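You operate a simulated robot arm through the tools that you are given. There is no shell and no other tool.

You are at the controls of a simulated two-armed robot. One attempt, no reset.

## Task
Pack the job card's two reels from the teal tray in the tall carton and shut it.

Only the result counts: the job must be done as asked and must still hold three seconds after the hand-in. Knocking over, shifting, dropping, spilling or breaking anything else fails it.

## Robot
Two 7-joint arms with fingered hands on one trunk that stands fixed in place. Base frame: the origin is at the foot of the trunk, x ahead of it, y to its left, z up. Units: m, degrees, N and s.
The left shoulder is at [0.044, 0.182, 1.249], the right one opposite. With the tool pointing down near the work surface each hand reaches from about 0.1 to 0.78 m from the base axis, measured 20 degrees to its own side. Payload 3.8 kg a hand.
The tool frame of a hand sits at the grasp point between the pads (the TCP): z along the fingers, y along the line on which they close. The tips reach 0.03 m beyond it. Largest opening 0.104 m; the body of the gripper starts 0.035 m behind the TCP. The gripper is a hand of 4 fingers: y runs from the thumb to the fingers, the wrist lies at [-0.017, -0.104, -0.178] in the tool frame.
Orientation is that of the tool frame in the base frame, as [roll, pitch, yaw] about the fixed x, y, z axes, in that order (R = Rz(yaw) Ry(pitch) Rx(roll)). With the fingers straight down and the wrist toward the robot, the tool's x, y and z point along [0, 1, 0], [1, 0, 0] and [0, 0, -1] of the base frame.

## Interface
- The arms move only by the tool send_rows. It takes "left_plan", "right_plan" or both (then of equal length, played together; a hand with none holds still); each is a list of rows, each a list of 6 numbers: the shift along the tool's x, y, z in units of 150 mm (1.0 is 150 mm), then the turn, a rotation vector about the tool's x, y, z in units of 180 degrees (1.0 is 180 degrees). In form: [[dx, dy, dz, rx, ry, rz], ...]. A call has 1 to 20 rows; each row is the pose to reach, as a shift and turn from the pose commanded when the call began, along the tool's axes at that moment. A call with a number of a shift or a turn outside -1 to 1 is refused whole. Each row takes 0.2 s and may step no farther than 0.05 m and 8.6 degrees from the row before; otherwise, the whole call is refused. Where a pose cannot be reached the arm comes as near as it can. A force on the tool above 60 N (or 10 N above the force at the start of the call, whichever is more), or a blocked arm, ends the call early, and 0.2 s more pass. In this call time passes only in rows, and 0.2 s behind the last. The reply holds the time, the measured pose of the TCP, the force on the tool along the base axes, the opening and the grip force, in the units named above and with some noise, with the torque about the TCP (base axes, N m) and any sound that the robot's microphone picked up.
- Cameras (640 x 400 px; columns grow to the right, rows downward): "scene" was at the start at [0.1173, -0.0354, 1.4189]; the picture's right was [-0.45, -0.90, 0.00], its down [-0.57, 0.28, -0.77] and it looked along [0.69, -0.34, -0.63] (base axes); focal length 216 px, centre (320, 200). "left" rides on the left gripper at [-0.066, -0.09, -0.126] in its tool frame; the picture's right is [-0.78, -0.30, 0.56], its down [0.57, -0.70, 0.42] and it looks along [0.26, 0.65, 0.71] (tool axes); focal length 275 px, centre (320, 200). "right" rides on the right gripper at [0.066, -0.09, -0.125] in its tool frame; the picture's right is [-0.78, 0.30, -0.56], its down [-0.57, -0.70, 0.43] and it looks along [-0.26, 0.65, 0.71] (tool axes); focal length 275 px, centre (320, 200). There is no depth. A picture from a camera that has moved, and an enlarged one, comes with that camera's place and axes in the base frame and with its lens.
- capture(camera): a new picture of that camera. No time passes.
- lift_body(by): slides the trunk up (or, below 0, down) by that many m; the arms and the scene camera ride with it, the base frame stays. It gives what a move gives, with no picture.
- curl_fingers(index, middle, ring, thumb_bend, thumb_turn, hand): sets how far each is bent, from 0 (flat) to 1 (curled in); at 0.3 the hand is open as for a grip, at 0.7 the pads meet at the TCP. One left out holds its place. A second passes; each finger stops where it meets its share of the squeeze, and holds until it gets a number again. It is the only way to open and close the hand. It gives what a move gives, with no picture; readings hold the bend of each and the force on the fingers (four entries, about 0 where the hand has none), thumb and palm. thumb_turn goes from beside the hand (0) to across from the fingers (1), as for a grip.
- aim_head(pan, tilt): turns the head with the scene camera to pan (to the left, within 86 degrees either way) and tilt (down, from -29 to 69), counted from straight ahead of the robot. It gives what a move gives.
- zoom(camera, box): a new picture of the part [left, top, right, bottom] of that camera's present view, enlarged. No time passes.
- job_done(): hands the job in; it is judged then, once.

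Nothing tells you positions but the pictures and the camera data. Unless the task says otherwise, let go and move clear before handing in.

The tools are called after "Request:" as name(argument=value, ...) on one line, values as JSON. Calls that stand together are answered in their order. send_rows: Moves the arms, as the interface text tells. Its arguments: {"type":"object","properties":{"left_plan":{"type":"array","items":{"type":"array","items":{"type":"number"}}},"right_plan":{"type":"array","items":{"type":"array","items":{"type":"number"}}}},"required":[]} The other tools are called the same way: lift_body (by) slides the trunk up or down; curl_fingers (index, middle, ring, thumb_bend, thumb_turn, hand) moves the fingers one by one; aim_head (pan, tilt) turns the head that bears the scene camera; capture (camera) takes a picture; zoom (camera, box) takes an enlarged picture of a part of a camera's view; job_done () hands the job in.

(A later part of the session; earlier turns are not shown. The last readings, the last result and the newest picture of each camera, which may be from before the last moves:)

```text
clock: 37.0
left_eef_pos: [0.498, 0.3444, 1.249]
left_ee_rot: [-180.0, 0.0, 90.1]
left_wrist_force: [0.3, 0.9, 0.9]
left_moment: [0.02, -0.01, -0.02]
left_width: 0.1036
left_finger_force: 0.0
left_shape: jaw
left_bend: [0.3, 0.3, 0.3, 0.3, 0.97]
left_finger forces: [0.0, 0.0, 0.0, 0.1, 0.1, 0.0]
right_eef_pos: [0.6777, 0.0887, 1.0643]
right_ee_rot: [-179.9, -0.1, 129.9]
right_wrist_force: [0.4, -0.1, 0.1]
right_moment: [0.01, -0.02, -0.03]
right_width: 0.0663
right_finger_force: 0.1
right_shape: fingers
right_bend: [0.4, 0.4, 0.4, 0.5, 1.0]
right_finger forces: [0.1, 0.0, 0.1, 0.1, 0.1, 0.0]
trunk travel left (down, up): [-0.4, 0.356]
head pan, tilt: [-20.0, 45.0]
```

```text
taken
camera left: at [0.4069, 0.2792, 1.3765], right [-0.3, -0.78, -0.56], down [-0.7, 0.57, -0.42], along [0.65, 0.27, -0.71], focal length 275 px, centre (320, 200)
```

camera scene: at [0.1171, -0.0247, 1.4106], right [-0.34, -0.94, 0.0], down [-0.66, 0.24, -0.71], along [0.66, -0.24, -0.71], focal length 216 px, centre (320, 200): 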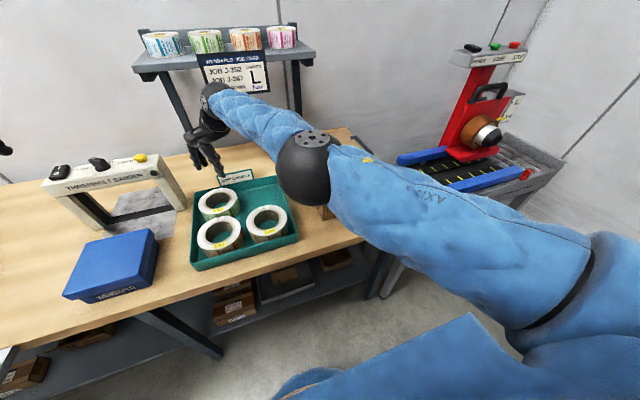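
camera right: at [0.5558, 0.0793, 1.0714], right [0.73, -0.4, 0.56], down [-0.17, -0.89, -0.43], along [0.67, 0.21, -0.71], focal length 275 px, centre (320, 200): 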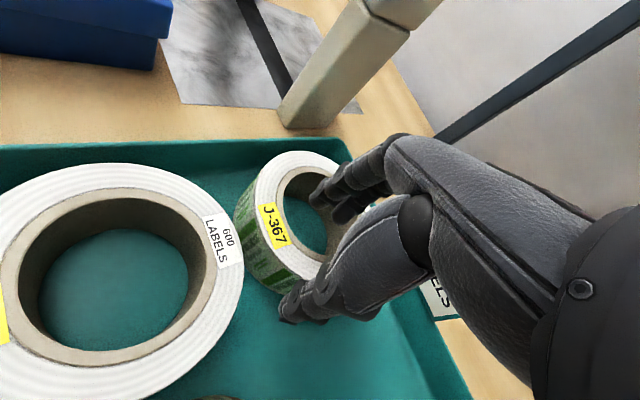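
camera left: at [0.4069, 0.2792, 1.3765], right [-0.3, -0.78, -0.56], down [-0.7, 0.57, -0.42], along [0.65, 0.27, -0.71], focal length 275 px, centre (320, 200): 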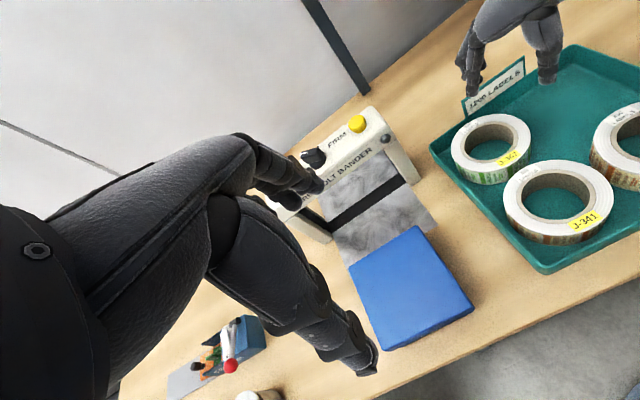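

The elbow is at about (0.40, −0.10, 1.19), clear of the carton. Lowering the trunk 0.12 m.

Request:
lift_body(by=-0.12)

Request:
aim_head(pan=0, tilt=40)

Request:
capture(camera="scene")

Request:
capture(camera="right")

```text
clock: 38.2
left_eef_pos: [0.4974, 0.345, 1.1396]
left_ee_rot: [-179.8, -0.1, 90.1]
left_wrist_force: [0.3, 1.0, -0.2]
left_moment: [-0.04, 0.05, -0.02]
left_width: 0.1034
left_finger_force: 0.1
left_shape: jaw
left_bend: [0.3, 0.3, 0.3, 0.3, 0.97]
left_finger forces: [0.0, 0.0, 0.0, 0.0, 0.0, 0.0]
right_eef_pos: [0.6971, 0.0938, 0.931]
right_ee_rot: [-179.3, -1.6, 130.2]
right_wrist_force: [-6.1, 2.1, 31.5]
right_moment: [-0.13, -1.38, 0.16]
right_width: 0.0714
right_finger_force: 15.9
right_shape: fingers
right_bend: [0.4, 0.4, 0.32, 0.47, 0.99]
right_finger forces: [0.0, 0.0, 29.2, 0.0, 3.8, 0.0]
trunk travel left (down, up): [-0.292, 0.464]
head pan, tilt: [-20.0, 45.0]
stopped: the force on the tool passed its limit at 63 N (the readings are from after the stop); the commanded pose is now the measured one
```

```text
clock: 39.0
left_eef_pos: [0.4936, 0.3435, 1.1437]
left_ee_rot: [-180.0, 0.1, 90.1]
left_wrist_force: [0.3, 0.5, -0.7]
left_moment: [0.0, 0.0, 0.0]
left_width: 0.1037
left_finger_force: 0.1
left_shape: jaw
left_bend: [0.3, 0.3, 0.3, 0.3, 0.97]
left_finger forces: [0.0, 0.0, 0.0, 0.1, 0.0, 0.0]
right_eef_pos: [0.6944, 0.0916, 0.9311]
right_ee_rot: [-179.0, -1.5, 130.0]
right_wrist_force: [-4.7, 5.5, 31.1]
right_moment: [0.13, -1.6, 0.33]
right_width: 0.069
right_finger_force: 16.1
right_shape: fingers
right_bend: [0.4, 0.4, 0.3, 0.48, 1.0]
right_finger forces: [0.1, 0.1, 30.7, 0.0, 1.9, 0.0]
trunk travel left (down, up): [-0.292, 0.464]
head pan, tilt: [0.0, 40.0]
```

```text
taken
camera scene: at [0.1565, 0.0032, 1.3094], right [0.0, -1.0, 0.0], down [-0.64, 0.0, -0.77], along [0.77, 0.0, -0.64], focal length 216 px, centre (320, 200)
```

scene: 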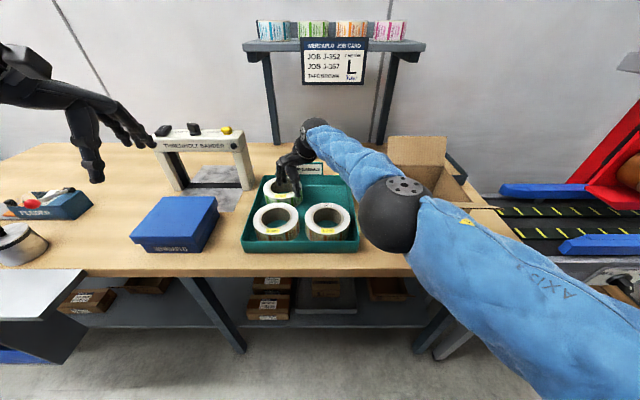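

```text
taken
camera right: at [0.5877, 0.0835, 1.0597], right [0.74, -0.41, 0.53], down [-0.18, -0.89, -0.43], along [0.64, 0.22, -0.73], focal length 275 px, centre (320, 200)
```

right: 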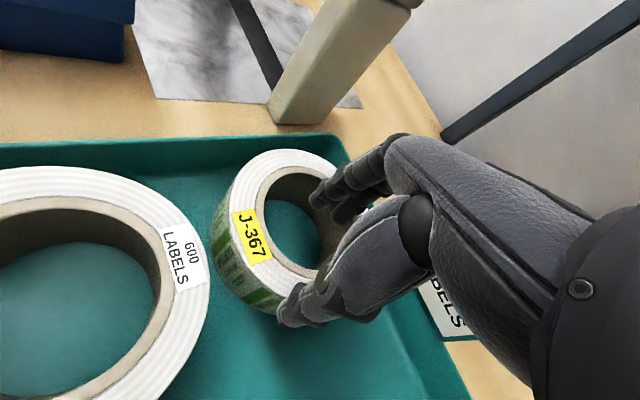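

The trunk's descent also carried the hand forward, and the ring finger pressed on J-367's rim. I'll lift the hand off straight away and re-measure.

Request:
send_rows(right_plan=[[0, 0, -0.1, 0, 0, 0], [0, 0, -0.25, 0, 0, 0], [0, 0, -0.45, 0, 0, 0]])

Request:
capture(camera="right")

Request:
zoom(camera="scene", box=[220, 140, 380, 260])

Request:
capture(camera="left")

```text
clock: 39.9
left_eef_pos: [0.4983, 0.3427, 1.1405]
left_ee_rot: [-179.8, 0.0, 90.1]
left_wrist_force: [0.2, 0.2, 0.5]
left_moment: [0.01, 0.0, -0.03]
left_width: 0.1035
left_finger_force: 0.0
left_shape: jaw
left_bend: [0.3, 0.3, 0.3, 0.3, 0.97]
left_finger forces: [0.0, 0.0, 0.0, 0.0, 0.0, 0.1]
right_eef_pos: [0.6992, 0.0889, 0.9888]
right_ee_rot: [-178.4, -2.0, 129.9]
right_wrist_force: [0.6, 0.8, 0.5]
right_moment: [-0.01, 0.03, -0.04]
right_width: 0.0666
right_finger_force: 0.1
right_shape: fingers
right_bend: [0.4, 0.4, 0.36, 0.5, 1.0]
right_finger forces: [0.1, 0.0, 0.1, 0.0, 0.0, 0.0]
trunk travel left (down, up): [-0.292, 0.464]
head pan, tilt: [0.0, 40.0]
```

```text
taken
camera right: at [0.5942, 0.0808, 1.1193], right [0.75, -0.41, 0.52], down [-0.19, -0.89, -0.42], along [0.64, 0.22, -0.74], focal length 275 px, centre (320, 200)
```

right: 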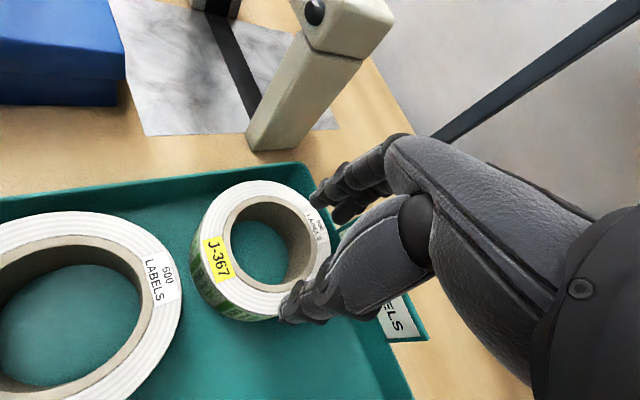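

```text
3.33 times, centred on (300, 200) of scene
camera zoom: at [0.1614, 0.0023, 1.3085], right [0.0, -1.0, 0.0], down [-0.64, 0.0, -0.77], along [0.77, 0.0, -0.64], focal length 720 px, centre (387, 200)
```

zoom: 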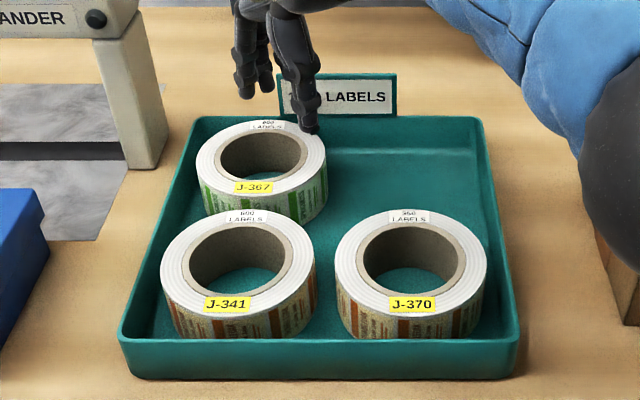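

```text
taken
camera left: at [0.4083, 0.2771, 1.2678], right [-0.3, -0.78, -0.56], down [-0.7, 0.57, -0.42], along [0.64, 0.27, -0.72], focal length 275 px, centre (320, 200)
```

left: 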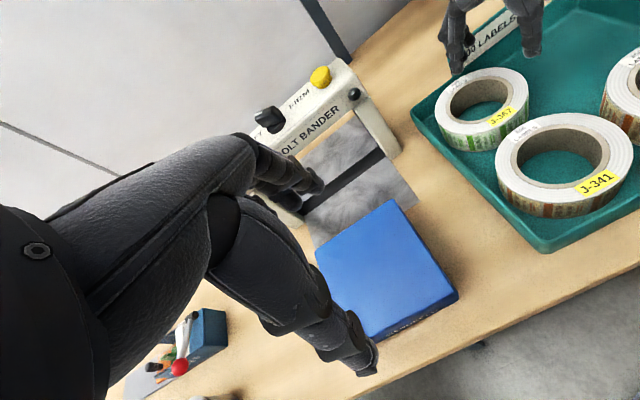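

Nothing was displaced: J-341, J-370 and J-367 are still at their places. I'll level the hand, re-set the ring finger and re-centre over J-367 at this height.

Request:
send_rows(right_plan=[[0.06, -0.065, 0, -0.0045, -0.0056, 0], [0.123, -0.131, 0, -0.0089, -0.0111, 0], [0.123, -0.131, 0, -0.0089, -0.0111, 0]])

Request:
curl_fingers(hand="right", index=0.4, middle=0.4, ring=0.4, thumb_bend=0.5, thumb_turn=1.0)

Request:
capture(camera="right")

Request:
zoom(camera="scene", box=[240, 150, 336, 210])

```text
clock: 40.6
left_eef_pos: [0.4977, 0.3437, 1.1407]
left_ee_rot: [-179.7, 0.0, 90.1]
left_wrist_force: [-0.6, 0.0, 0.2]
left_moment: [0.0, 0.0, 0.0]
left_width: 0.1038
left_finger_force: 0.0
left_shape: jaw
left_bend: [0.3, 0.3, 0.3, 0.3, 0.97]
left_finger forces: [0.0, 0.0, 0.1, 0.0, 0.1, 0.1]
right_eef_pos: [0.6714, 0.0898, 0.9915]
right_ee_rot: [179.9, 0.0, 130.0]
right_wrist_force: [-0.5, 0.0, 0.1]
right_moment: [0.02, -0.01, 0.01]
right_width: 0.067
right_finger_force: 0.1
right_shape: fingers
right_bend: [0.4, 0.4, 0.36, 0.5, 1.0]
right_finger forces: [0.0, 0.1, 0.0, 0.0, 0.1, 0.1]
trunk travel left (down, up): [-0.292, 0.464]
head pan, tilt: [0.0, 40.0]
```

```text
clock: 41.6
left_eef_pos: [0.4984, 0.3434, 1.1402]
left_ee_rot: [-179.7, 0.1, 90.1]
left_wrist_force: [-0.2, -0.2, 0.2]
left_moment: [0.02, 0.01, 0.03]
left_width: 0.1037
left_finger_force: 0.0
left_shape: jaw
left_bend: [0.3, 0.3, 0.3, 0.3, 0.97]
left_finger forces: [0.1, 0.0, 0.0, 0.1, 0.0, 0.1]
right_eef_pos: [0.6711, 0.0911, 0.9911]
right_ee_rot: [179.9, 0.0, 130.0]
right_wrist_force: [0.8, -0.2, -0.9]
right_moment: [0.02, 0.03, -0.03]
right_width: 0.0668
right_finger_force: 0.0
right_shape: fingers
right_bend: [0.4, 0.4, 0.4, 0.5, 1.0]
right_finger forces: [0.0, 0.1, 0.1, 0.0, 0.0, 0.0]
trunk travel left (down, up): [-0.292, 0.464]
head pan, tilt: [0.0, 40.0]
```

```text
taken
camera right: at [0.5614, 0.0842, 1.1167], right [0.73, -0.4, 0.56], down [-0.17, -0.89, -0.43], along [0.67, 0.21, -0.71], focal length 275 px, centre (320, 200)
```

right: 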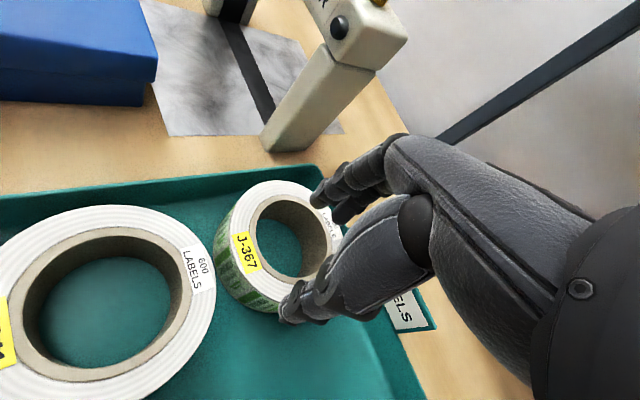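

```text
6.67 times, centred on (288, 180) of scene
camera zoom: at [0.1609, 0.003, 1.3087], right [0.0, -1.0, 0.0], down [-0.64, 0.0, -0.77], along [0.77, 0.0, -0.64], focal length 1440 px, centre (533, 333)
```

zoom: 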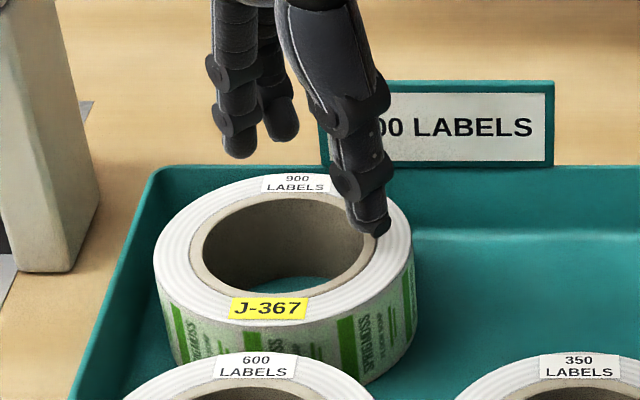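

Aligned within a millimetre on J-367. Descending to tips-at-top height, then further if clear.

Request:
send_rows(right_plan=[[0.0, 0, 0.13, 0, 0, 0], [0, 0, 0.26, 0, 0, 0], [0, 0, 0.37, 0, 0, 0]])

Request:
zoom(camera="scene", box=[240, 150, 336, 210])

Request:
zoom(camera="left", box=[400, 0, 600, 160])

Request:
capture(camera="right")

```text
clock: 42.5
left_eef_pos: [0.4975, 0.3437, 1.1407]
left_ee_rot: [-179.7, 0.0, 90.1]
left_wrist_force: [0.2, 0.6, 0.7]
left_moment: [0.04, -0.03, -0.02]
left_width: 0.1038
left_finger_force: 0.1
left_shape: jaw
left_bend: [0.3, 0.3, 0.3, 0.3, 0.97]
left_finger forces: [0.0, 0.1, 0.0, 0.0, 0.1, 0.1]
right_eef_pos: [0.67, 0.0911, 0.9364]
right_ee_rot: [179.9, 0.1, 130.0]
right_wrist_force: [0.4, 0.2, 1.0]
right_moment: [0.04, -0.01, 0.01]
right_width: 0.067
right_finger_force: 0.0
right_shape: fingers
right_bend: [0.4, 0.4, 0.4, 0.5, 1.0]
right_finger forces: [0.0, 0.1, 0.0, 0.0, 0.0, 0.1]
trunk travel left (down, up): [-0.292, 0.464]
head pan, tilt: [0.0, 40.0]
```

```text
6.67 times, centred on (288, 180) of scene
camera zoom: at [0.1611, 0.003, 1.3087], right [0.0, -1.0, 0.0], down [-0.64, 0.0, -0.77], along [0.77, 0.0, -0.64], focal length 1440 px, centre (533, 333)
```

zoom: 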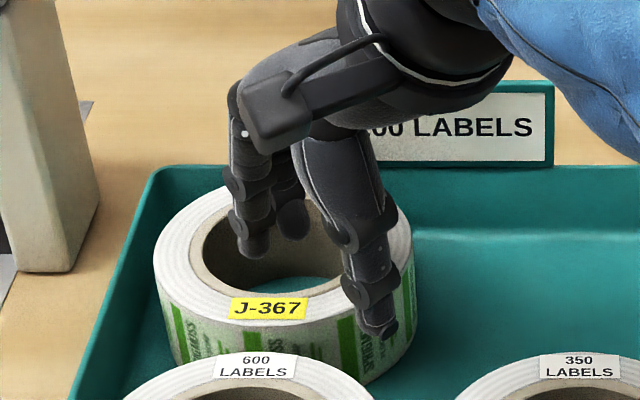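

```text
2.50 times, centred on (500, 80) of left
camera zoom: at [0.408, 0.2779, 1.2678], right [-0.3, -0.78, -0.56], down [-0.7, 0.57, -0.42], along [0.64, 0.27, -0.72], focal length 688 px, centre (-130, 500)
```

zoom: 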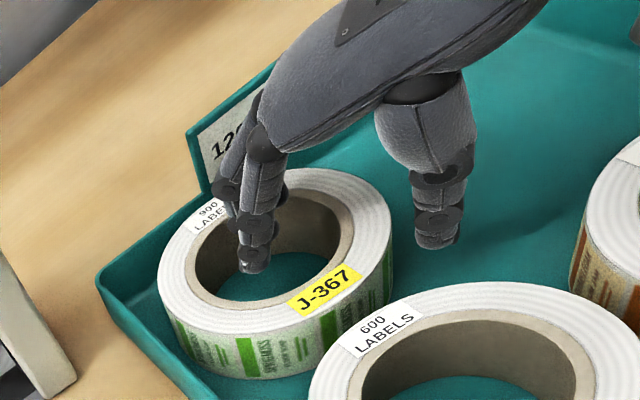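

```text
taken
camera right: at [0.5611, 0.0846, 1.0617], right [0.72, -0.4, 0.56], down [-0.17, -0.89, -0.43], along [0.67, 0.21, -0.71], focal length 275 px, centre (320, 200)
```

right: 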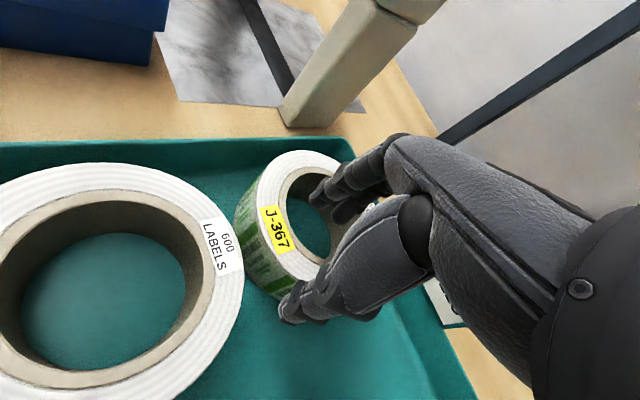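

Everything is lined up and no reach warning now. Descending to the grasp depth and closing.

Request:
send_rows(right_plan=[[0.0, 0.005, 0.09, 0, 0, 0], [0, 0.01, 0.18, 0, 0, 0], [0, 0.01, 0.265, 0, 0, 0]])

Request:
zoom(camera="scene", box=[240, 150, 336, 210])

Request:
zoom(camera="left", box=[400, 0, 600, 160])

```text
clock: 43.2
left_eef_pos: [0.4991, 0.3448, 1.1399]
left_ee_rot: [-179.7, 0.0, 90.2]
left_wrist_force: [-0.7, 0.1, 0.5]
left_moment: [0.01, 0.02, 0.0]
left_width: 0.1037
left_finger_force: 0.1
left_shape: jaw
left_bend: [0.3, 0.3, 0.3, 0.3, 0.97]
left_finger forces: [0.1, 0.0, 0.0, 0.0, 0.1, 0.0]
right_eef_pos: [0.6724, 0.094, 0.8965]
right_ee_rot: [179.9, 0.0, 130.2]
right_wrist_force: [-0.2, 0.4, 0.0]
right_moment: [-0.01, -0.01, 0.01]
right_width: 0.0669
right_finger_force: 0.5
right_shape: fingers
right_bend: [0.4, 0.4, 0.4, 0.5, 1.0]
right_finger forces: [0.1, 0.0, 0.6, 0.0, 0.0, 0.0]
trunk travel left (down, up): [-0.292, 0.464]
head pan, tilt: [0.0, 40.0]
```

```text
6.67 times, centred on (288, 180) of scene
camera zoom: at [0.161, 0.003, 1.3087], right [0.0, -1.0, 0.0], down [-0.64, 0.0, -0.77], along [0.77, 0.0, -0.64], focal length 1440 px, centre (533, 333)
```

zoom: 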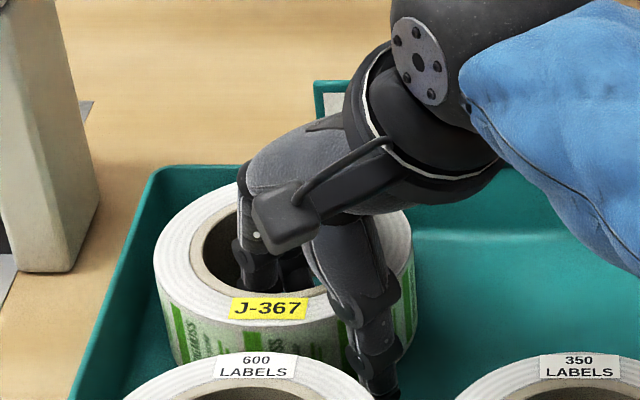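

```text
2.50 times, centred on (500, 80) of left
camera zoom: at [0.4079, 0.2779, 1.2678], right [-0.3, -0.78, -0.56], down [-0.7, 0.57, -0.42], along [0.64, 0.27, -0.72], focal length 688 px, centre (-130, 500)
```

zoom: 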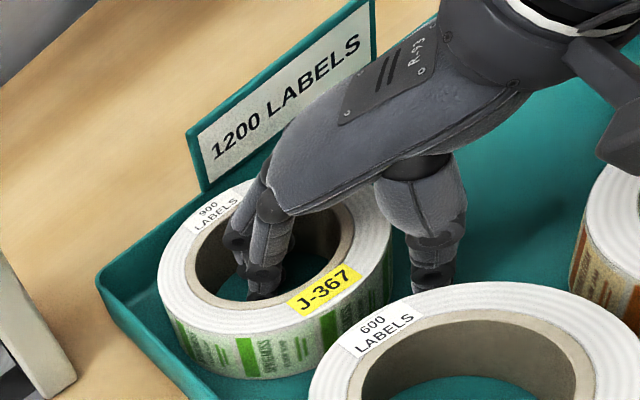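

The fingers are well inside the core. Closing the grip.

Request:
curl_fingers(hand="right", index=0.75, middle=0.75, ring=0.75, thumb_bend=0.75)

Request:
zoom(camera="scene", box=[240, 150, 336, 210])

```text
clock: 44.2
left_eef_pos: [0.4982, 0.3433, 1.1413]
left_ee_rot: [-179.8, 0.1, 90.1]
left_wrist_force: [-0.4, 0.3, -0.4]
left_moment: [-0.01, 0.01, 0.0]
left_width: 0.1036
left_finger_force: 0.1
left_shape: jaw
left_bend: [0.3, 0.3, 0.3, 0.3, 0.97]
left_finger forces: [0.0, 0.1, 0.0, 0.0, 0.0, 0.0]
right_eef_pos: [0.6716, 0.0926, 0.8953]
right_ee_rot: [-179.9, -0.1, 130.1]
right_wrist_force: [-0.3, 0.4, -1.7]
right_moment: [-0.06, 0.12, -0.01]
right_width: 0.0222
right_finger_force: 21.1
right_shape: fingers
right_bend: [0.63, 0.73, 0.67, 0.64, 0.98]
right_finger forces: [9.4, 5.9, 6.4, 0.0, 20.8, 0.0]
trunk travel left (down, up): [-0.292, 0.464]
head pan, tilt: [0.0, 40.0]
```

```text
6.67 times, centred on (288, 180) of scene
camera zoom: at [0.1612, 0.0031, 1.3086], right [0.0, -1.0, 0.0], down [-0.64, 0.0, -0.77], along [0.77, 0.0, -0.64], focal length 1440 px, centre (533, 333)
```

zoom: 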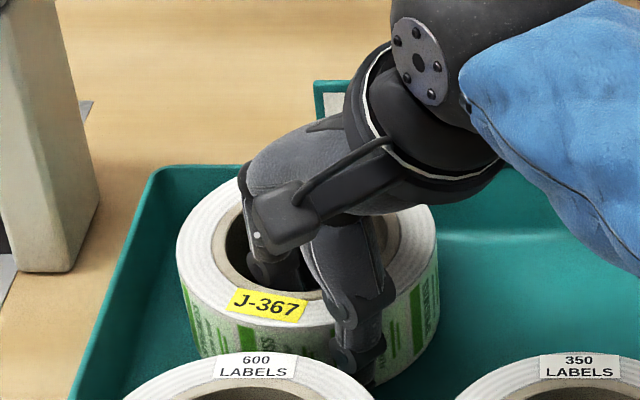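

Same secure grip (~21 N). Lifting slowly, then up to carry height.

Request:
send_rows(right_plan=[[0, 0, -0.05, 0, 0, 0], [0, 0, -0.1, 0, 0, 0], [0, 0, -0.18, 0, 0, 0], [0, 0, -0.3, 0, 0, 0], [0, 0, -0.5, 0, 0, 0], [0, 0, -0.75, 0, 0, 0], [0, 0, -1.0, 0, 0, 0]])

Request:
send_rows(right_plan=[[0, 0, -0.25, 0, 0, 0], [0, 0, -0.5, 0, 0, 0], [0, 0, -0.72, 0, 0, 0]])

Request:
aim_head(pan=-15, tilt=38)

Request:
capture(camera="scene")

```text
clock: 45.9
left_eef_pos: [0.4978, 0.3439, 1.1408]
left_ee_rot: [-179.7, 0.0, 90.2]
left_wrist_force: [-0.4, -0.1, -0.3]
left_moment: [0.0, -0.01, 0.01]
left_width: 0.1037
left_finger_force: 0.0
left_shape: jaw
left_bend: [0.3, 0.3, 0.3, 0.3, 0.97]
left_finger forces: [0.1, 0.1, 0.1, 0.0, 0.0, 0.0]
right_eef_pos: [0.6718, 0.0896, 1.0496]
right_ee_rot: [-179.9, 0.0, 130.0]
right_wrist_force: [0.3, 0.8, -3.5]
right_moment: [-0.07, 0.13, -0.03]
right_width: 0.0221
right_finger_force: 20.6
right_shape: fingers
right_bend: [0.63, 0.73, 0.71, 0.64, 0.98]
right_finger forces: [9.2, 5.9, 6.4, 0.0, 20.7, 0.1]
trunk travel left (down, up): [-0.292, 0.464]
head pan, tilt: [0.0, 40.0]
```

```text
clock: 46.6
left_eef_pos: [0.4967, 0.3449, 1.1408]
left_ee_rot: [-179.7, 0.0, 90.1]
left_wrist_force: [-0.3, 0.3, 0.4]
left_moment: [-0.01, -0.02, 0.0]
left_width: 0.1038
left_finger_force: 0.0
left_shape: jaw
left_bend: [0.3, 0.3, 0.3, 0.3, 0.97]
left_finger forces: [0.0, 0.0, 0.0, 0.1, 0.0, 0.0]
right_eef_pos: [0.6702, 0.0899, 1.1565]
right_ee_rot: [-180.0, 0.1, 130.2]
right_wrist_force: [-0.7, 0.5, -3.5]
right_moment: [-0.06, 0.11, 0.0]
right_width: 0.0219
right_finger_force: 21.1
right_shape: fingers
right_bend: [0.63, 0.73, 0.71, 0.64, 0.98]
right_finger forces: [9.1, 5.7, 6.4, 0.1, 20.5, 0.0]
trunk travel left (down, up): [-0.292, 0.464]
head pan, tilt: [0.0, 40.0]
```

```text
clock: 47.4
left_eef_pos: [0.4982, 0.3457, 1.1396]
left_ee_rot: [-179.8, -0.1, 90.0]
left_wrist_force: [-0.3, 0.6, -0.2]
left_moment: [0.01, -0.03, 0.02]
left_width: 0.1037
left_finger_force: 0.0
left_shape: jaw
left_bend: [0.3, 0.3, 0.3, 0.3, 0.97]
left_finger forces: [0.0, 0.1, 0.1, 0.1, 0.0, 0.0]
right_eef_pos: [0.6724, 0.0897, 1.1558]
right_ee_rot: [179.9, 0.2, 129.9]
right_wrist_force: [0.2, -0.8, -2.6]
right_moment: [-0.05, 0.11, 0.03]
right_width: 0.0218
right_finger_force: 20.8
right_shape: fingers
right_bend: [0.63, 0.73, 0.71, 0.64, 0.98]
right_finger forces: [9.2, 5.9, 6.4, 0.1, 20.3, 0.0]
trunk travel left (down, up): [-0.292, 0.464]
head pan, tilt: [-15.0, 38.0]
```

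```text
taken
camera scene: at [0.1595, -0.0191, 1.3116], right [-0.26, -0.97, 0.0], down [-0.6, 0.16, -0.79], along [0.76, -0.2, -0.62], focal length 216 px, centre (320, 200)
```

scene: 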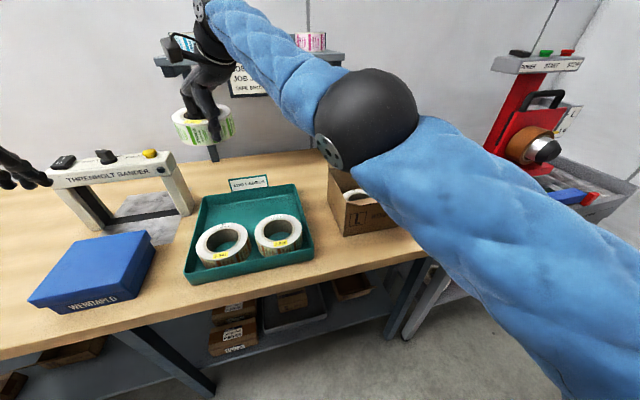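

J-367 is held securely; the tray keeps the two others in place. I'll raise the trunk back to its original height before carrying over, since that geometry worked well.

Request:
lift_body(by=0.108)

Request:
capture(camera="scene")

```text
clock: 48.8
left_eef_pos: [0.5, 0.3435, 1.2492]
left_ee_rot: [-179.6, 0.0, 90.1]
left_wrist_force: [0.3, 0.2, -0.1]
left_moment: [-0.01, 0.04, 0.05]
left_width: 0.1036
left_finger_force: 0.1
left_shape: jaw
left_bend: [0.3, 0.3, 0.3, 0.3, 0.97]
left_finger forces: [0.0, 0.0, 0.0, 0.0, 0.1, 0.0]
right_eef_pos: [0.6418, 0.0895, 1.3079]
right_ee_rot: [176.8, 2.7, 130.0]
right_wrist_force: [0.4, -0.1, -3.0]
right_moment: [-0.01, 0.11, 0.02]
right_width: 0.022
right_finger_force: 21.3
right_shape: fingers
right_bend: [0.63, 0.73, 0.71, 0.64, 0.98]
right_finger forces: [9.1, 5.8, 6.4, 0.0, 20.4, 0.1]
trunk travel left (down, up): [-0.4, 0.356]
head pan, tilt: [-15.0, 38.0]
```

```text
taken
camera scene: at [0.1249, -0.0192, 1.4208], right [-0.26, -0.97, 0.0], down [-0.6, 0.16, -0.79], along [0.76, -0.2, -0.62], focal length 216 px, centre (320, 200)
```

scene: 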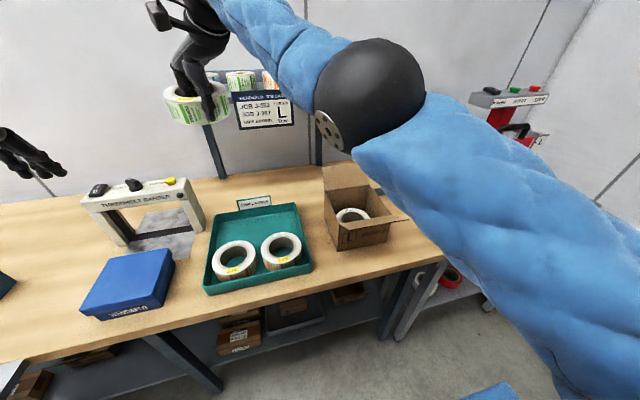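

Raising the trunk tilted the tool by ~3°. I'll level it while moving back toward the carton at a safe height.

Request:
send_rows(right_plan=[[-0.15, -0.158, 0.167, 0.0045, 0.0038, 0], [-0.3, -0.317, 0.333, 0.0089, 0.0075, 0], [-0.45, -0.475, 0.5, 0.0134, 0.0113, 0], [-0.6, -0.634, 0.667, 0.0178, 0.015, 0]])

Request:
aim_head(pan=-25, tilt=38)

Request:
capture(camera="scene")

```text
clock: 49.8
left_eef_pos: [0.5003, 0.3426, 1.2492]
left_ee_rot: [-179.7, 0.0, 90.2]
left_wrist_force: [0.5, -0.2, 0.4]
left_moment: [0.02, 0.03, 0.01]
left_width: 0.1037
left_finger_force: 0.1
left_shape: jaw
left_bend: [0.3, 0.3, 0.3, 0.3, 0.97]
left_finger forces: [0.0, 0.1, 0.1, 0.0, 0.0, 0.0]
right_eef_pos: [0.6998, -0.0257, 1.2191]
right_ee_rot: [180.0, -0.1, 130.0]
right_wrist_force: [0.5, 0.1, -2.7]
right_moment: [-0.04, 0.09, 0.0]
right_width: 0.0219
right_finger_force: 21.4
right_shape: fingers
right_bend: [0.63, 0.73, 0.71, 0.64, 0.98]
right_finger forces: [10.0, 5.6, 6.7, 0.0, 20.5, 0.0]
right hand out of reach, approached as far as the arm can: row 1, 2, 3, 4
trunk travel left (down, up): [-0.4, 0.356]
head pan, tilt: [-15.0, 38.0]
```

```text
clock: 50.5
left_eef_pos: [0.4984, 0.343, 1.2487]
left_ee_rot: [-179.6, 0.0, 90.2]
left_wrist_force: [-0.4, -0.5, 0.5]
left_moment: [0.03, -0.03, -0.02]
left_width: 0.1038
left_finger_force: 0.1
left_shape: jaw
left_bend: [0.3, 0.3, 0.3, 0.3, 0.97]
left_finger forces: [0.1, 0.0, 0.1, 0.1, 0.1, 0.0]
right_eef_pos: [0.6986, -0.0247, 1.2202]
right_ee_rot: [-180.0, 0.0, 130.1]
right_wrist_force: [0.9, 0.2, -3.5]
right_moment: [-0.06, 0.1, 0.01]
right_width: 0.0219
right_finger_force: 21.2
right_shape: fingers
right_bend: [0.63, 0.73, 0.71, 0.64, 0.98]
right_finger forces: [9.9, 5.4, 6.8, 0.1, 20.5, 0.0]
trunk travel left (down, up): [-0.4, 0.356]
head pan, tilt: [-25.0, 38.0]
```

```text
taken
camera scene: at [0.1192, -0.0333, 1.4211], right [-0.42, -0.91, 0.0], down [-0.56, 0.26, -0.79], along [0.71, -0.33, -0.62], focal length 216 px, centre (320, 200)
```

scene: 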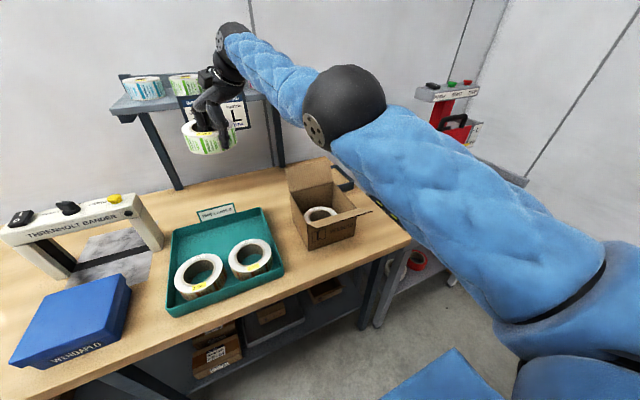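

The arm reported out of reach with the elbow now raised high, so commanded and actual poses may differ. I'll make a small test move to see how it responds.

Request:
send_rows(right_plan=[[0, -0.1, 0, 0, 0, 0], [0, -0.2, 0, 0, 0, 0]])

```text
clock: 51.1
left_eef_pos: [0.4996, 0.3441, 1.248]
left_ee_rot: [-179.7, 0.0, 90.1]
left_wrist_force: [-0.3, 0.0, -0.8]
left_moment: [-0.01, -0.01, 0.05]
left_width: 0.1039
left_finger_force: 0.1
left_shape: jaw
left_bend: [0.3, 0.3, 0.3, 0.3, 0.97]
left_finger forces: [0.0, 0.1, 0.1, 0.0, 0.1, 0.0]
right_eef_pos: [0.6992, -0.0406, 1.2285]
right_ee_rot: [179.9, 0.1, 130.0]
right_wrist_force: [0.3, -0.2, -3.0]
right_moment: [-0.04, 0.14, -0.03]
right_width: 0.0216
right_finger_force: 21.4
right_shape: fingers
right_bend: [0.63, 0.73, 0.71, 0.64, 0.98]
right_finger forces: [10.0, 5.4, 6.8, 0.0, 20.3, 0.0]
right hand out of reach, approached as far as the arm can: row 1, 2
trunk travel left (down, up): [-0.4, 0.356]
head pan, tilt: [-25.0, 38.0]
```

The arm seems stuck against a wrist limit in this elbow-up posture at 40° yaw. I'll try reducing the yaw, which should relieve the wrist.

Request:
send_rows(right_plan=[[0, 0, 0, 0, 0, 0.04], [0, 0, 0, 0, 0, 0.08], [0, 0, 0, 0, 0, 0.12]])

Request:
capture(camera="scene")

```text
clock: 51.9
left_eef_pos: [0.4983, 0.3454, 1.2485]
left_ee_rot: [-179.7, 0.0, 90.0]
left_wrist_force: [-0.2, -0.7, 0.4]
left_moment: [0.04, -0.01, 0.01]
left_width: 0.1037
left_finger_force: 0.1
left_shape: jaw
left_bend: [0.3, 0.3, 0.3, 0.3, 0.97]
left_finger forces: [0.1, 0.0, 0.0, 0.1, 0.0, 0.1]
right_eef_pos: [0.7123, -0.0335, 1.2357]
right_ee_rot: [-180.0, 0.2, 108.3]
right_wrist_force: [0.4, 0.6, -2.9]
right_moment: [-0.01, 0.11, 0.0]
right_width: 0.0219
right_finger_force: 21.7
right_shape: fingers
right_bend: [0.63, 0.73, 0.71, 0.64, 0.98]
right_finger forces: [10.2, 5.4, 6.8, 0.0, 20.3, 0.0]
right hand out of reach, approached as far as the arm can: row 1, 2, 3
trunk travel left (down, up): [-0.4, 0.356]
head pan, tilt: [-25.0, 38.0]
```

```text
taken
camera scene: at [0.1192, -0.0332, 1.421], right [-0.42, -0.91, 0.0], down [-0.56, 0.26, -0.79], along [0.71, -0.33, -0.62], focal length 216 px, centre (320, 200)
```

scene: 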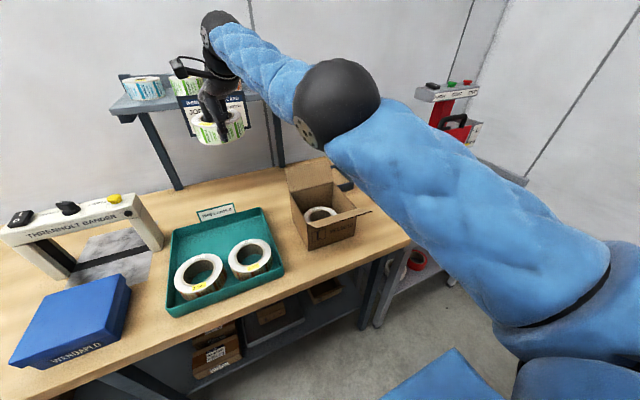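

The arm is essentially straight (at a singularity), so it can't pull inward. I'll try a tangential move (down and to the right) to let the elbow bend again, in free space.

Request:
send_rows(right_plan=[[-0.1, 0, 0.1, 0, 0, 0], [-0.2, 0, 0.2, 0, 0, 0], [-0.3, 0, 0.3, 0, 0, 0]])

```text
clock: 52.7
left_eef_pos: [0.4991, 0.3427, 1.2484]
left_ee_rot: [-179.7, 0.0, 90.0]
left_wrist_force: [-1.0, -1.0, 0.3]
left_moment: [-0.02, 0.01, 0.0]
left_width: 0.1037
left_finger_force: 0.1
left_shape: jaw
left_bend: [0.3, 0.3, 0.3, 0.3, 0.97]
left_finger forces: [0.0, 0.0, 0.0, 0.0, 0.0, 0.0]
right_eef_pos: [0.735, -0.0768, 1.1907]
right_ee_rot: [-180.0, 0.0, 108.4]
right_wrist_force: [-0.1, 0.2, -3.1]
right_moment: [-0.01, 0.14, 0.02]
right_width: 0.0221
right_finger_force: 21.8
right_shape: fingers
right_bend: [0.63, 0.73, 0.71, 0.64, 0.98]
right_finger forces: [10.3, 5.3, 6.9, 0.0, 20.4, 0.0]
right hand out of reach, approached as far as the arm can: row 1, 2, 3
trunk travel left (down, up): [-0.4, 0.356]
head pan, tilt: [-25.0, 38.0]
```

Tangential motion works but the reach stays pinned at full extension. I'll command a larger inward move to see whether the target re-enters reach.

Request:
send_rows(right_plan=[[0, -0.2, 0, 0, 0, 0], [0, -0.4, 0, 0, 0, 0], [0, -0.6, 0, 0, 0, 0], [0, -0.8, 0, 0, 0, 0]])

```text
clock: 53.7
left_eef_pos: [0.4976, 0.3425, 1.2498]
left_ee_rot: [-179.7, 0.1, 90.1]
left_wrist_force: [-0.3, -1.0, 0.3]
left_moment: [-0.01, -0.04, -0.03]
left_width: 0.1037
left_finger_force: 0.1
left_shape: jaw
left_bend: [0.3, 0.3, 0.3, 0.3, 0.97]
left_finger forces: [0.1, 0.0, 0.0, 0.0, 0.0, 0.1]
right_eef_pos: [0.7315, -0.094, 1.2198]
right_ee_rot: [180.0, 0.0, 108.4]
right_wrist_force: [0.5, -1.3, -4.2]
right_moment: [-0.01, 0.09, 0.0]
right_width: 0.0217
right_finger_force: 21.4
right_shape: fingers
right_bend: [0.63, 0.73, 0.71, 0.64, 0.98]
right_finger forces: [10.1, 5.5, 7.0, 0.0, 20.5, 0.1]
right hand out of reach, approached as far as the arm can: row 1, 2, 3, 4
trunk travel left (down, up): [-0.4, 0.356]
head pan, tilt: [-25.0, 38.0]
```

The commanded point is inside reach, but the elbow won't bend from its straight pose. I'll try the other tangential direction (up and left) so that elbow flexion can start.

Request:
send_rows(right_plan=[[0.15, 0, -0.2, 0, 0, 0], [0.3, 0, -0.4, 0, 0, 0], [0.45, 0, -0.6, 0, 0, 0], [0.6, 0, -0.8, 0, 0, 0]])

Request:
capture(camera="scene")

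```text
clock: 54.7
left_eef_pos: [0.498, 0.3444, 1.2482]
left_ee_rot: [-179.7, 0.0, 90.1]
left_wrist_force: [-0.1, 0.6, 0.2]
left_moment: [-0.01, 0.0, 0.0]
left_width: 0.1036
left_finger_force: 0.0
left_shape: jaw
left_bend: [0.3, 0.3, 0.3, 0.3, 0.97]
left_finger forces: [0.1, 0.0, 0.0, 0.1, 0.1, 0.0]
right_eef_pos: [0.6762, -0.016, 1.3237]
right_ee_rot: [179.9, -0.1, 108.4]
right_wrist_force: [-0.5, 0.4, -3.9]
right_moment: [0.01, 0.14, 0.0]
right_width: 0.0217
right_finger_force: 21.1
right_shape: fingers
right_bend: [0.63, 0.73, 0.71, 0.63, 0.98]
right_finger forces: [10.2, 5.5, 6.9, 0.0, 20.2, 0.0]
right hand out of reach, approached as far as the arm can: row 2, 3, 4
trunk travel left (down, up): [-0.4, 0.356]
head pan, tilt: [-25.0, 38.0]
```

```text
taken
camera scene: at [0.1188, -0.0332, 1.4211], right [-0.42, -0.91, 0.0], down [-0.56, 0.26, -0.79], along [0.71, -0.33, -0.62], focal length 216 px, centre (320, 200)
```

scene: 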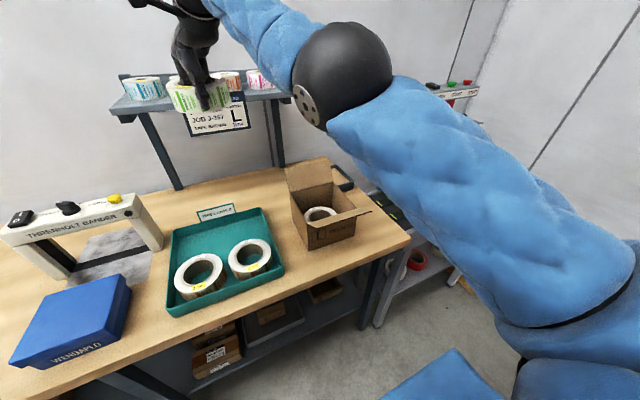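

Row 1 of that move was reachable, so I'll step back along the same path to that pose.

Request:
send_rows(right_plan=[[-0.15, 0, 0.2, 0, 0, 0], [-0.3, 0, 0.4, 0, 0, 0], [-0.45, 0, 0.6, 0, 0, 0]])

Request:
capture(camera="scene")

```text
clock: 55.5
left_eef_pos: [0.5002, 0.3434, 1.2483]
left_ee_rot: [-179.7, 0.0, 90.1]
left_wrist_force: [0.4, 0.3, -0.5]
left_moment: [-0.01, -0.03, -0.03]
left_width: 0.1039
left_finger_force: 0.1
left_shape: jaw
left_bend: [0.3, 0.3, 0.3, 0.3, 0.97]
left_finger forces: [0.0, 0.0, 0.0, 0.0, 0.0, 0.0]
right_eef_pos: [0.7216, -0.077, 1.2432]
right_ee_rot: [-179.9, 0.0, 108.4]
right_wrist_force: [-0.5, 0.0, -3.1]
right_moment: [-0.01, 0.17, -0.02]
right_width: 0.0214
right_finger_force: 20.9
right_shape: fingers
right_bend: [0.63, 0.73, 0.71, 0.63, 0.98]
right_finger forces: [10.3, 5.4, 6.8, 0.1, 20.1, 0.0]
right hand out of reach, approached as far as the arm can: row 1, 2, 3
trunk travel left (down, up): [-0.4, 0.356]
head pan, tilt: [-25.0, 38.0]
```

```text
taken
camera scene: at [0.1202, -0.0342, 1.4209], right [-0.42, -0.91, 0.0], down [-0.56, 0.26, -0.79], along [0.71, -0.33, -0.62], focal length 216 px, centre (320, 200)
```

scene: 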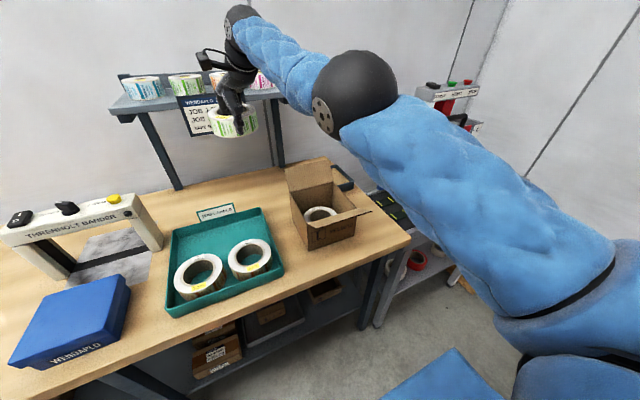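

The elbow axis appears to be lateral, so flexion happens in the vertical plane. I'll try an upward, slightly inward arc to get the elbow to flex.

Request:
send_rows(right_plan=[[0.03, -0.1, -0.13, 0, 0, 0], [0.06, -0.2, -0.26, 0, 0, 0], [0.1, -0.3, -0.4, 0, 0, 0], [0.135, -0.405, -0.53, 0, 0, 0], [0.135, -0.45, -0.65, 0, 0, 0]])

Request:
capture(camera="scene")

```text
clock: 56.7
left_eef_pos: [0.4984, 0.3433, 1.2489]
left_ee_rot: [-179.6, 0.0, 90.1]
left_wrist_force: [-1.0, 0.5, 1.1]
left_moment: [0.01, -0.04, 0.01]
left_width: 0.1038
left_finger_force: 0.0
left_shape: jaw
left_bend: [0.3, 0.3, 0.3, 0.3, 0.97]
left_finger forces: [0.0, 0.0, 0.1, 0.1, 0.0, 0.0]
right_eef_pos: [0.6743, -0.0725, 1.3562]
right_ee_rot: [180.0, 0.0, 108.4]
right_wrist_force: [-0.3, 0.8, -3.1]
right_moment: [-0.03, 0.14, 0.03]
right_width: 0.0215
right_finger_force: 21.1
right_shape: fingers
right_bend: [0.63, 0.73, 0.71, 0.63, 0.98]
right_finger forces: [10.2, 5.3, 6.8, 0.0, 20.0, 0.0]
right hand out of reach, approached as far as the arm can: row 1, 2, 3, 4, 5
trunk travel left (down, up): [-0.4, 0.356]
head pan, tilt: [-25.0, 38.0]
```

```text
taken
camera scene: at [0.1187, -0.0337, 1.4211], right [-0.42, -0.91, 0.0], down [-0.56, 0.26, -0.79], along [0.71, -0.33, -0.62], focal length 216 px, centre (320, 200)
```

scene: 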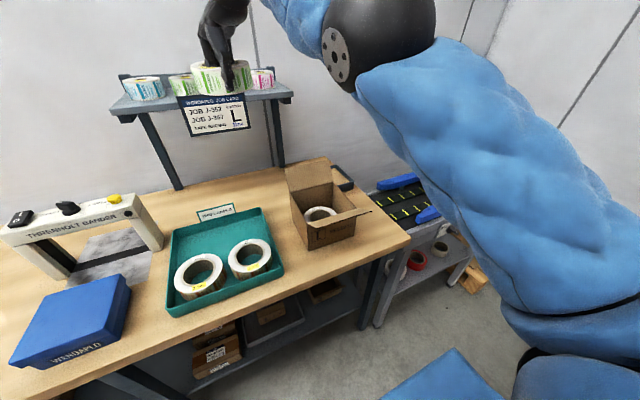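

Still pinned. Trying a leftward tangential move, staying inside the reach sphere.

Request:
send_rows(right_plan=[[0.24, 0.015, 0.11, 0, 0, 0], [0.48, 0.03, 0.22, 0, 0, 0], [0.72, 0.045, 0.33, 0, 0, 0], [0.957, 0.059, 0.433, 0, 0, 0]])

```text
clock: 57.7
left_eef_pos: [0.4995, 0.344, 1.2476]
left_ee_rot: [-179.7, 0.0, 90.0]
left_wrist_force: [0.1, -0.5, 0.0]
left_moment: [-0.01, 0.0, 0.04]
left_width: 0.1038
left_finger_force: 0.0
left_shape: jaw
left_bend: [0.3, 0.3, 0.3, 0.3, 0.97]
left_finger forces: [0.0, 0.0, 0.1, 0.1, 0.1, 0.0]
right_eef_pos: [0.6561, 0.0517, 1.3022]
right_ee_rot: [179.9, 0.0, 108.6]
right_wrist_force: [0.4, 0.5, -2.0]
right_moment: [0.03, 0.14, 0.0]
right_width: 0.0212
right_finger_force: 21.9
right_shape: fingers
right_bend: [0.64, 0.73, 0.71, 0.63, 0.98]
right_finger forces: [10.9, 4.8, 7.2, 0.0, 20.1, 0.1]
right hand out of reach, approached as far as the arm can: row 1, 2, 3, 4
trunk travel left (down, up): [-0.4, 0.356]
head pan, tilt: [-25.0, 38.0]
```

Translations alone don't engage the elbow, but rotating the hand should. I'll pitch the hand up about its lateral axis while the grip holds the reel and watch whether the reach flag clears.

Request:
send_rows(right_plan=[[0, 0, 0, -0.04, 0, 0], [0, 0, 0, -0.08, 0, 0], [0, 0, 0, -0.12, 0, 0]])

Request:
capture(camera="scene")

```text
clock: 58.5
left_eef_pos: [0.4992, 0.3438, 1.2487]
left_ee_rot: [-179.7, 0.0, 90.1]
left_wrist_force: [-0.4, -0.2, -0.2]
left_moment: [0.0, 0.0, -0.01]
left_width: 0.1038
left_finger_force: 0.0
left_shape: jaw
left_bend: [0.3, 0.3, 0.3, 0.3, 0.97]
left_finger forces: [0.1, 0.0, 0.0, 0.0, 0.1, 0.0]
right_eef_pos: [0.721, 0.0755, 1.3274]
right_ee_rot: [158.4, -0.1, 108.5]
right_wrist_force: [0.7, -0.2, -3.8]
right_moment: [-0.01, 0.15, 0.03]
right_width: 0.0213
right_finger_force: 22.1
right_shape: fingers
right_bend: [0.64, 0.73, 0.71, 0.63, 0.98]
right_finger forces: [10.9, 4.9, 6.9, 0.0, 20.8, 0.0]
right hand out of reach, approached as far as the arm can: row 1, 2, 3
trunk travel left (down, up): [-0.4, 0.356]
head pan, tilt: [-25.0, 38.0]
```

```text
taken
camera scene: at [0.1199, -0.0336, 1.4209], right [-0.42, -0.91, 0.0], down [-0.56, 0.26, -0.79], along [0.71, -0.33, -0.62], focal length 216 px, centre (320, 200)
```

scene: 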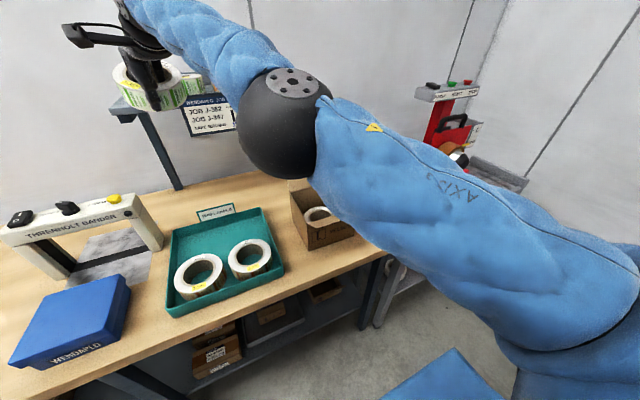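

The upper arm has rolled back to its earlier posture, with the elbow axis now vertical. Flexion is now in the horizontal plane, so I'll yaw the hand left while drawing inward.

Request:
send_rows(right_plan=[[0, -0.1, 0, 0, 0, -0.04], [0, -0.2, 0, 0, 0, -0.08], [0, -0.3, 0, 0, 0, -0.12], [0, -0.4, 0, 0, 0, -0.16]])

Request:
capture(camera="scene")

```text
clock: 59.5
left_eef_pos: [0.499, 0.3436, 1.2491]
left_ee_rot: [-179.7, 0.1, 90.1]
left_wrist_force: [-0.3, -0.8, -0.1]
left_moment: [-0.01, -0.03, 0.0]
left_width: 0.1038
left_finger_force: 0.0
left_shape: jaw
left_bend: [0.3, 0.3, 0.3, 0.3, 0.97]
left_finger forces: [0.1, 0.1, 0.0, 0.0, 0.1, 0.0]
right_eef_pos: [0.7056, 0.0719, 1.3177]
right_ee_rot: [160.9, 10.2, 135.6]
right_wrist_force: [0.1, 0.4, -2.9]
right_moment: [-0.06, 0.13, 0.04]
right_width: 0.0209
right_finger_force: 21.3
right_shape: fingers
right_bend: [0.64, 0.73, 0.71, 0.63, 0.98]
right_finger forces: [10.6, 4.7, 7.2, 0.0, 20.7, 0.0]
right hand out of reach, approached as far as the arm can: row 1, 2, 3, 4
trunk travel left (down, up): [-0.4, 0.356]
head pan, tilt: [-25.0, 38.0]
```

```text
taken
camera scene: at [0.1197, -0.0342, 1.421], right [-0.42, -0.91, 0.0], down [-0.56, 0.26, -0.79], along [0.71, -0.33, -0.62], focal length 216 px, centre (320, 200)
```

scene: 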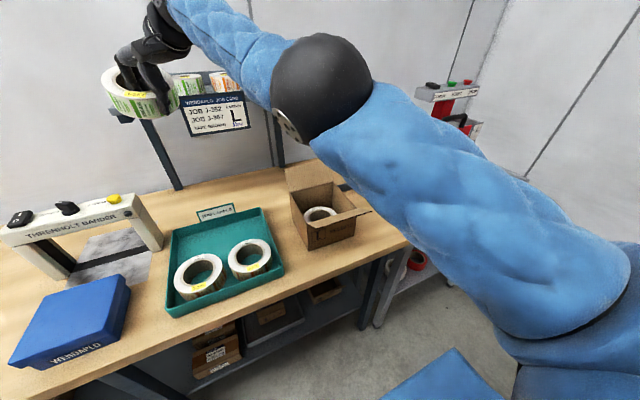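

The arm is now back in its normal elbow-down roll, just straight. I'll combine a hand rotation in the elbow's flexing sense with an inward pull.

Request:
send_rows(right_plan=[[0.06, -0.1, 0, -0.036, -0.0093, -0.024], [0.12, -0.2, 0, -0.072, -0.0186, -0.048], [0.2, -0.32, 0, -0.072, -0.0186, -0.048], [0.28, -0.45, -0.01, -0.072, -0.0186, -0.048], [0.35, -0.56, -0.02, -0.072, -0.0186, -0.048]])

Request:
capture(camera="scene")

```text
clock: 60.7
left_eef_pos: [0.4988, 0.343, 1.2491]
left_ee_rot: [-179.7, -0.1, 90.1]
left_wrist_force: [0.3, 0.5, 1.0]
left_moment: [0.0, 0.0, 0.01]
left_width: 0.1035
left_finger_force: 0.1
left_shape: jaw
left_bend: [0.3, 0.3, 0.3, 0.3, 0.97]
left_finger forces: [0.1, 0.0, 0.0, 0.1, 0.1, 0.1]
right_eef_pos: [0.7275, 0.0846, 1.3234]
right_ee_rot: [149.4, 16.9, 142.1]
right_wrist_force: [0.2, 0.6, -2.0]
right_moment: [-0.09, 0.14, -0.02]
right_width: 0.0212
right_finger_force: 21.1
right_shape: fingers
right_bend: [0.64, 0.73, 0.71, 0.63, 0.98]
right_finger forces: [10.2, 4.7, 7.3, 0.0, 20.9, 0.0]
right hand out of reach, approached as far as the arm can: row 1, 2, 3, 4, 5
trunk travel left (down, up): [-0.4, 0.356]
head pan, tilt: [-25.0, 38.0]
```

```text
taken
camera scene: at [0.1193, -0.0334, 1.421], right [-0.42, -0.91, 0.0], down [-0.56, 0.26, -0.79], along [0.71, -0.33, -0.62], focal length 216 px, centre (320, 200)
```

scene: 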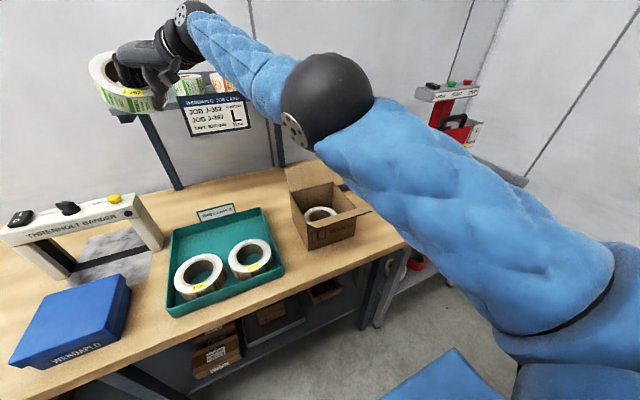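

The stuck radius matches full arm extension, but moving along that sphere works, and the carton can be reached at full extension with the hand coming from the right side. I'll level the hand toward θ=60° and swing right along the sphere.

Request:
send_rows(right_plan=[[0.005, -0.196, -0.005, 0.0324, 0.0206, -0.0035], [0.01, -0.391, -0.009, 0.0648, 0.0412, -0.007], [0.015, -0.587, -0.014, 0.0972, 0.0618, -0.0105], [0.02, -0.782, -0.018, 0.1296, 0.0824, -0.014], [0.025, -0.978, -0.023, 0.162, 0.103, -0.0175]])

Request:
capture(camera="scene")

```text
clock: 61.9
left_eef_pos: [0.4989, 0.3435, 1.2485]
left_ee_rot: [-179.7, 0.0, 90.0]
left_wrist_force: [-0.4, -0.5, -0.1]
left_moment: [0.02, -0.01, 0.0]
left_width: 0.1039
left_finger_force: 0.0
left_shape: jaw
left_bend: [0.3, 0.3, 0.3, 0.3, 0.97]
left_finger forces: [0.0, 0.1, 0.0, 0.0, 0.0, 0.1]
right_eef_pos: [0.6622, -0.0243, 1.2487]
right_ee_rot: [-179.9, -0.1, 149.9]
right_wrist_force: [0.5, 0.3, -3.2]
right_moment: [-0.07, 0.1, 0.03]
right_width: 0.0209
right_finger_force: 21.6
right_shape: fingers
right_bend: [0.64, 0.73, 0.71, 0.63, 0.98]
right_finger forces: [10.8, 5.3, 7.2, 0.0, 20.3, 0.0]
right hand out of reach, approached as far as the arm can: row 1, 2, 3, 5
trunk travel left (down, up): [-0.4, 0.356]
head pan, tilt: [-25.0, 38.0]
```

```text
taken
camera scene: at [0.1195, -0.034, 1.421], right [-0.42, -0.91, 0.0], down [-0.56, 0.26, -0.79], along [0.71, -0.33, -0.62], focal length 216 px, centre (320, 200)
```

scene: 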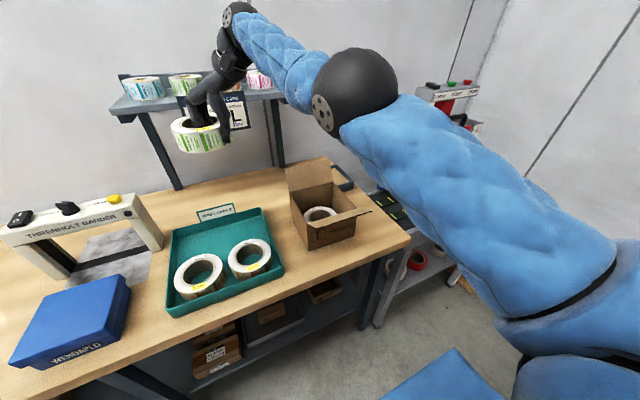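

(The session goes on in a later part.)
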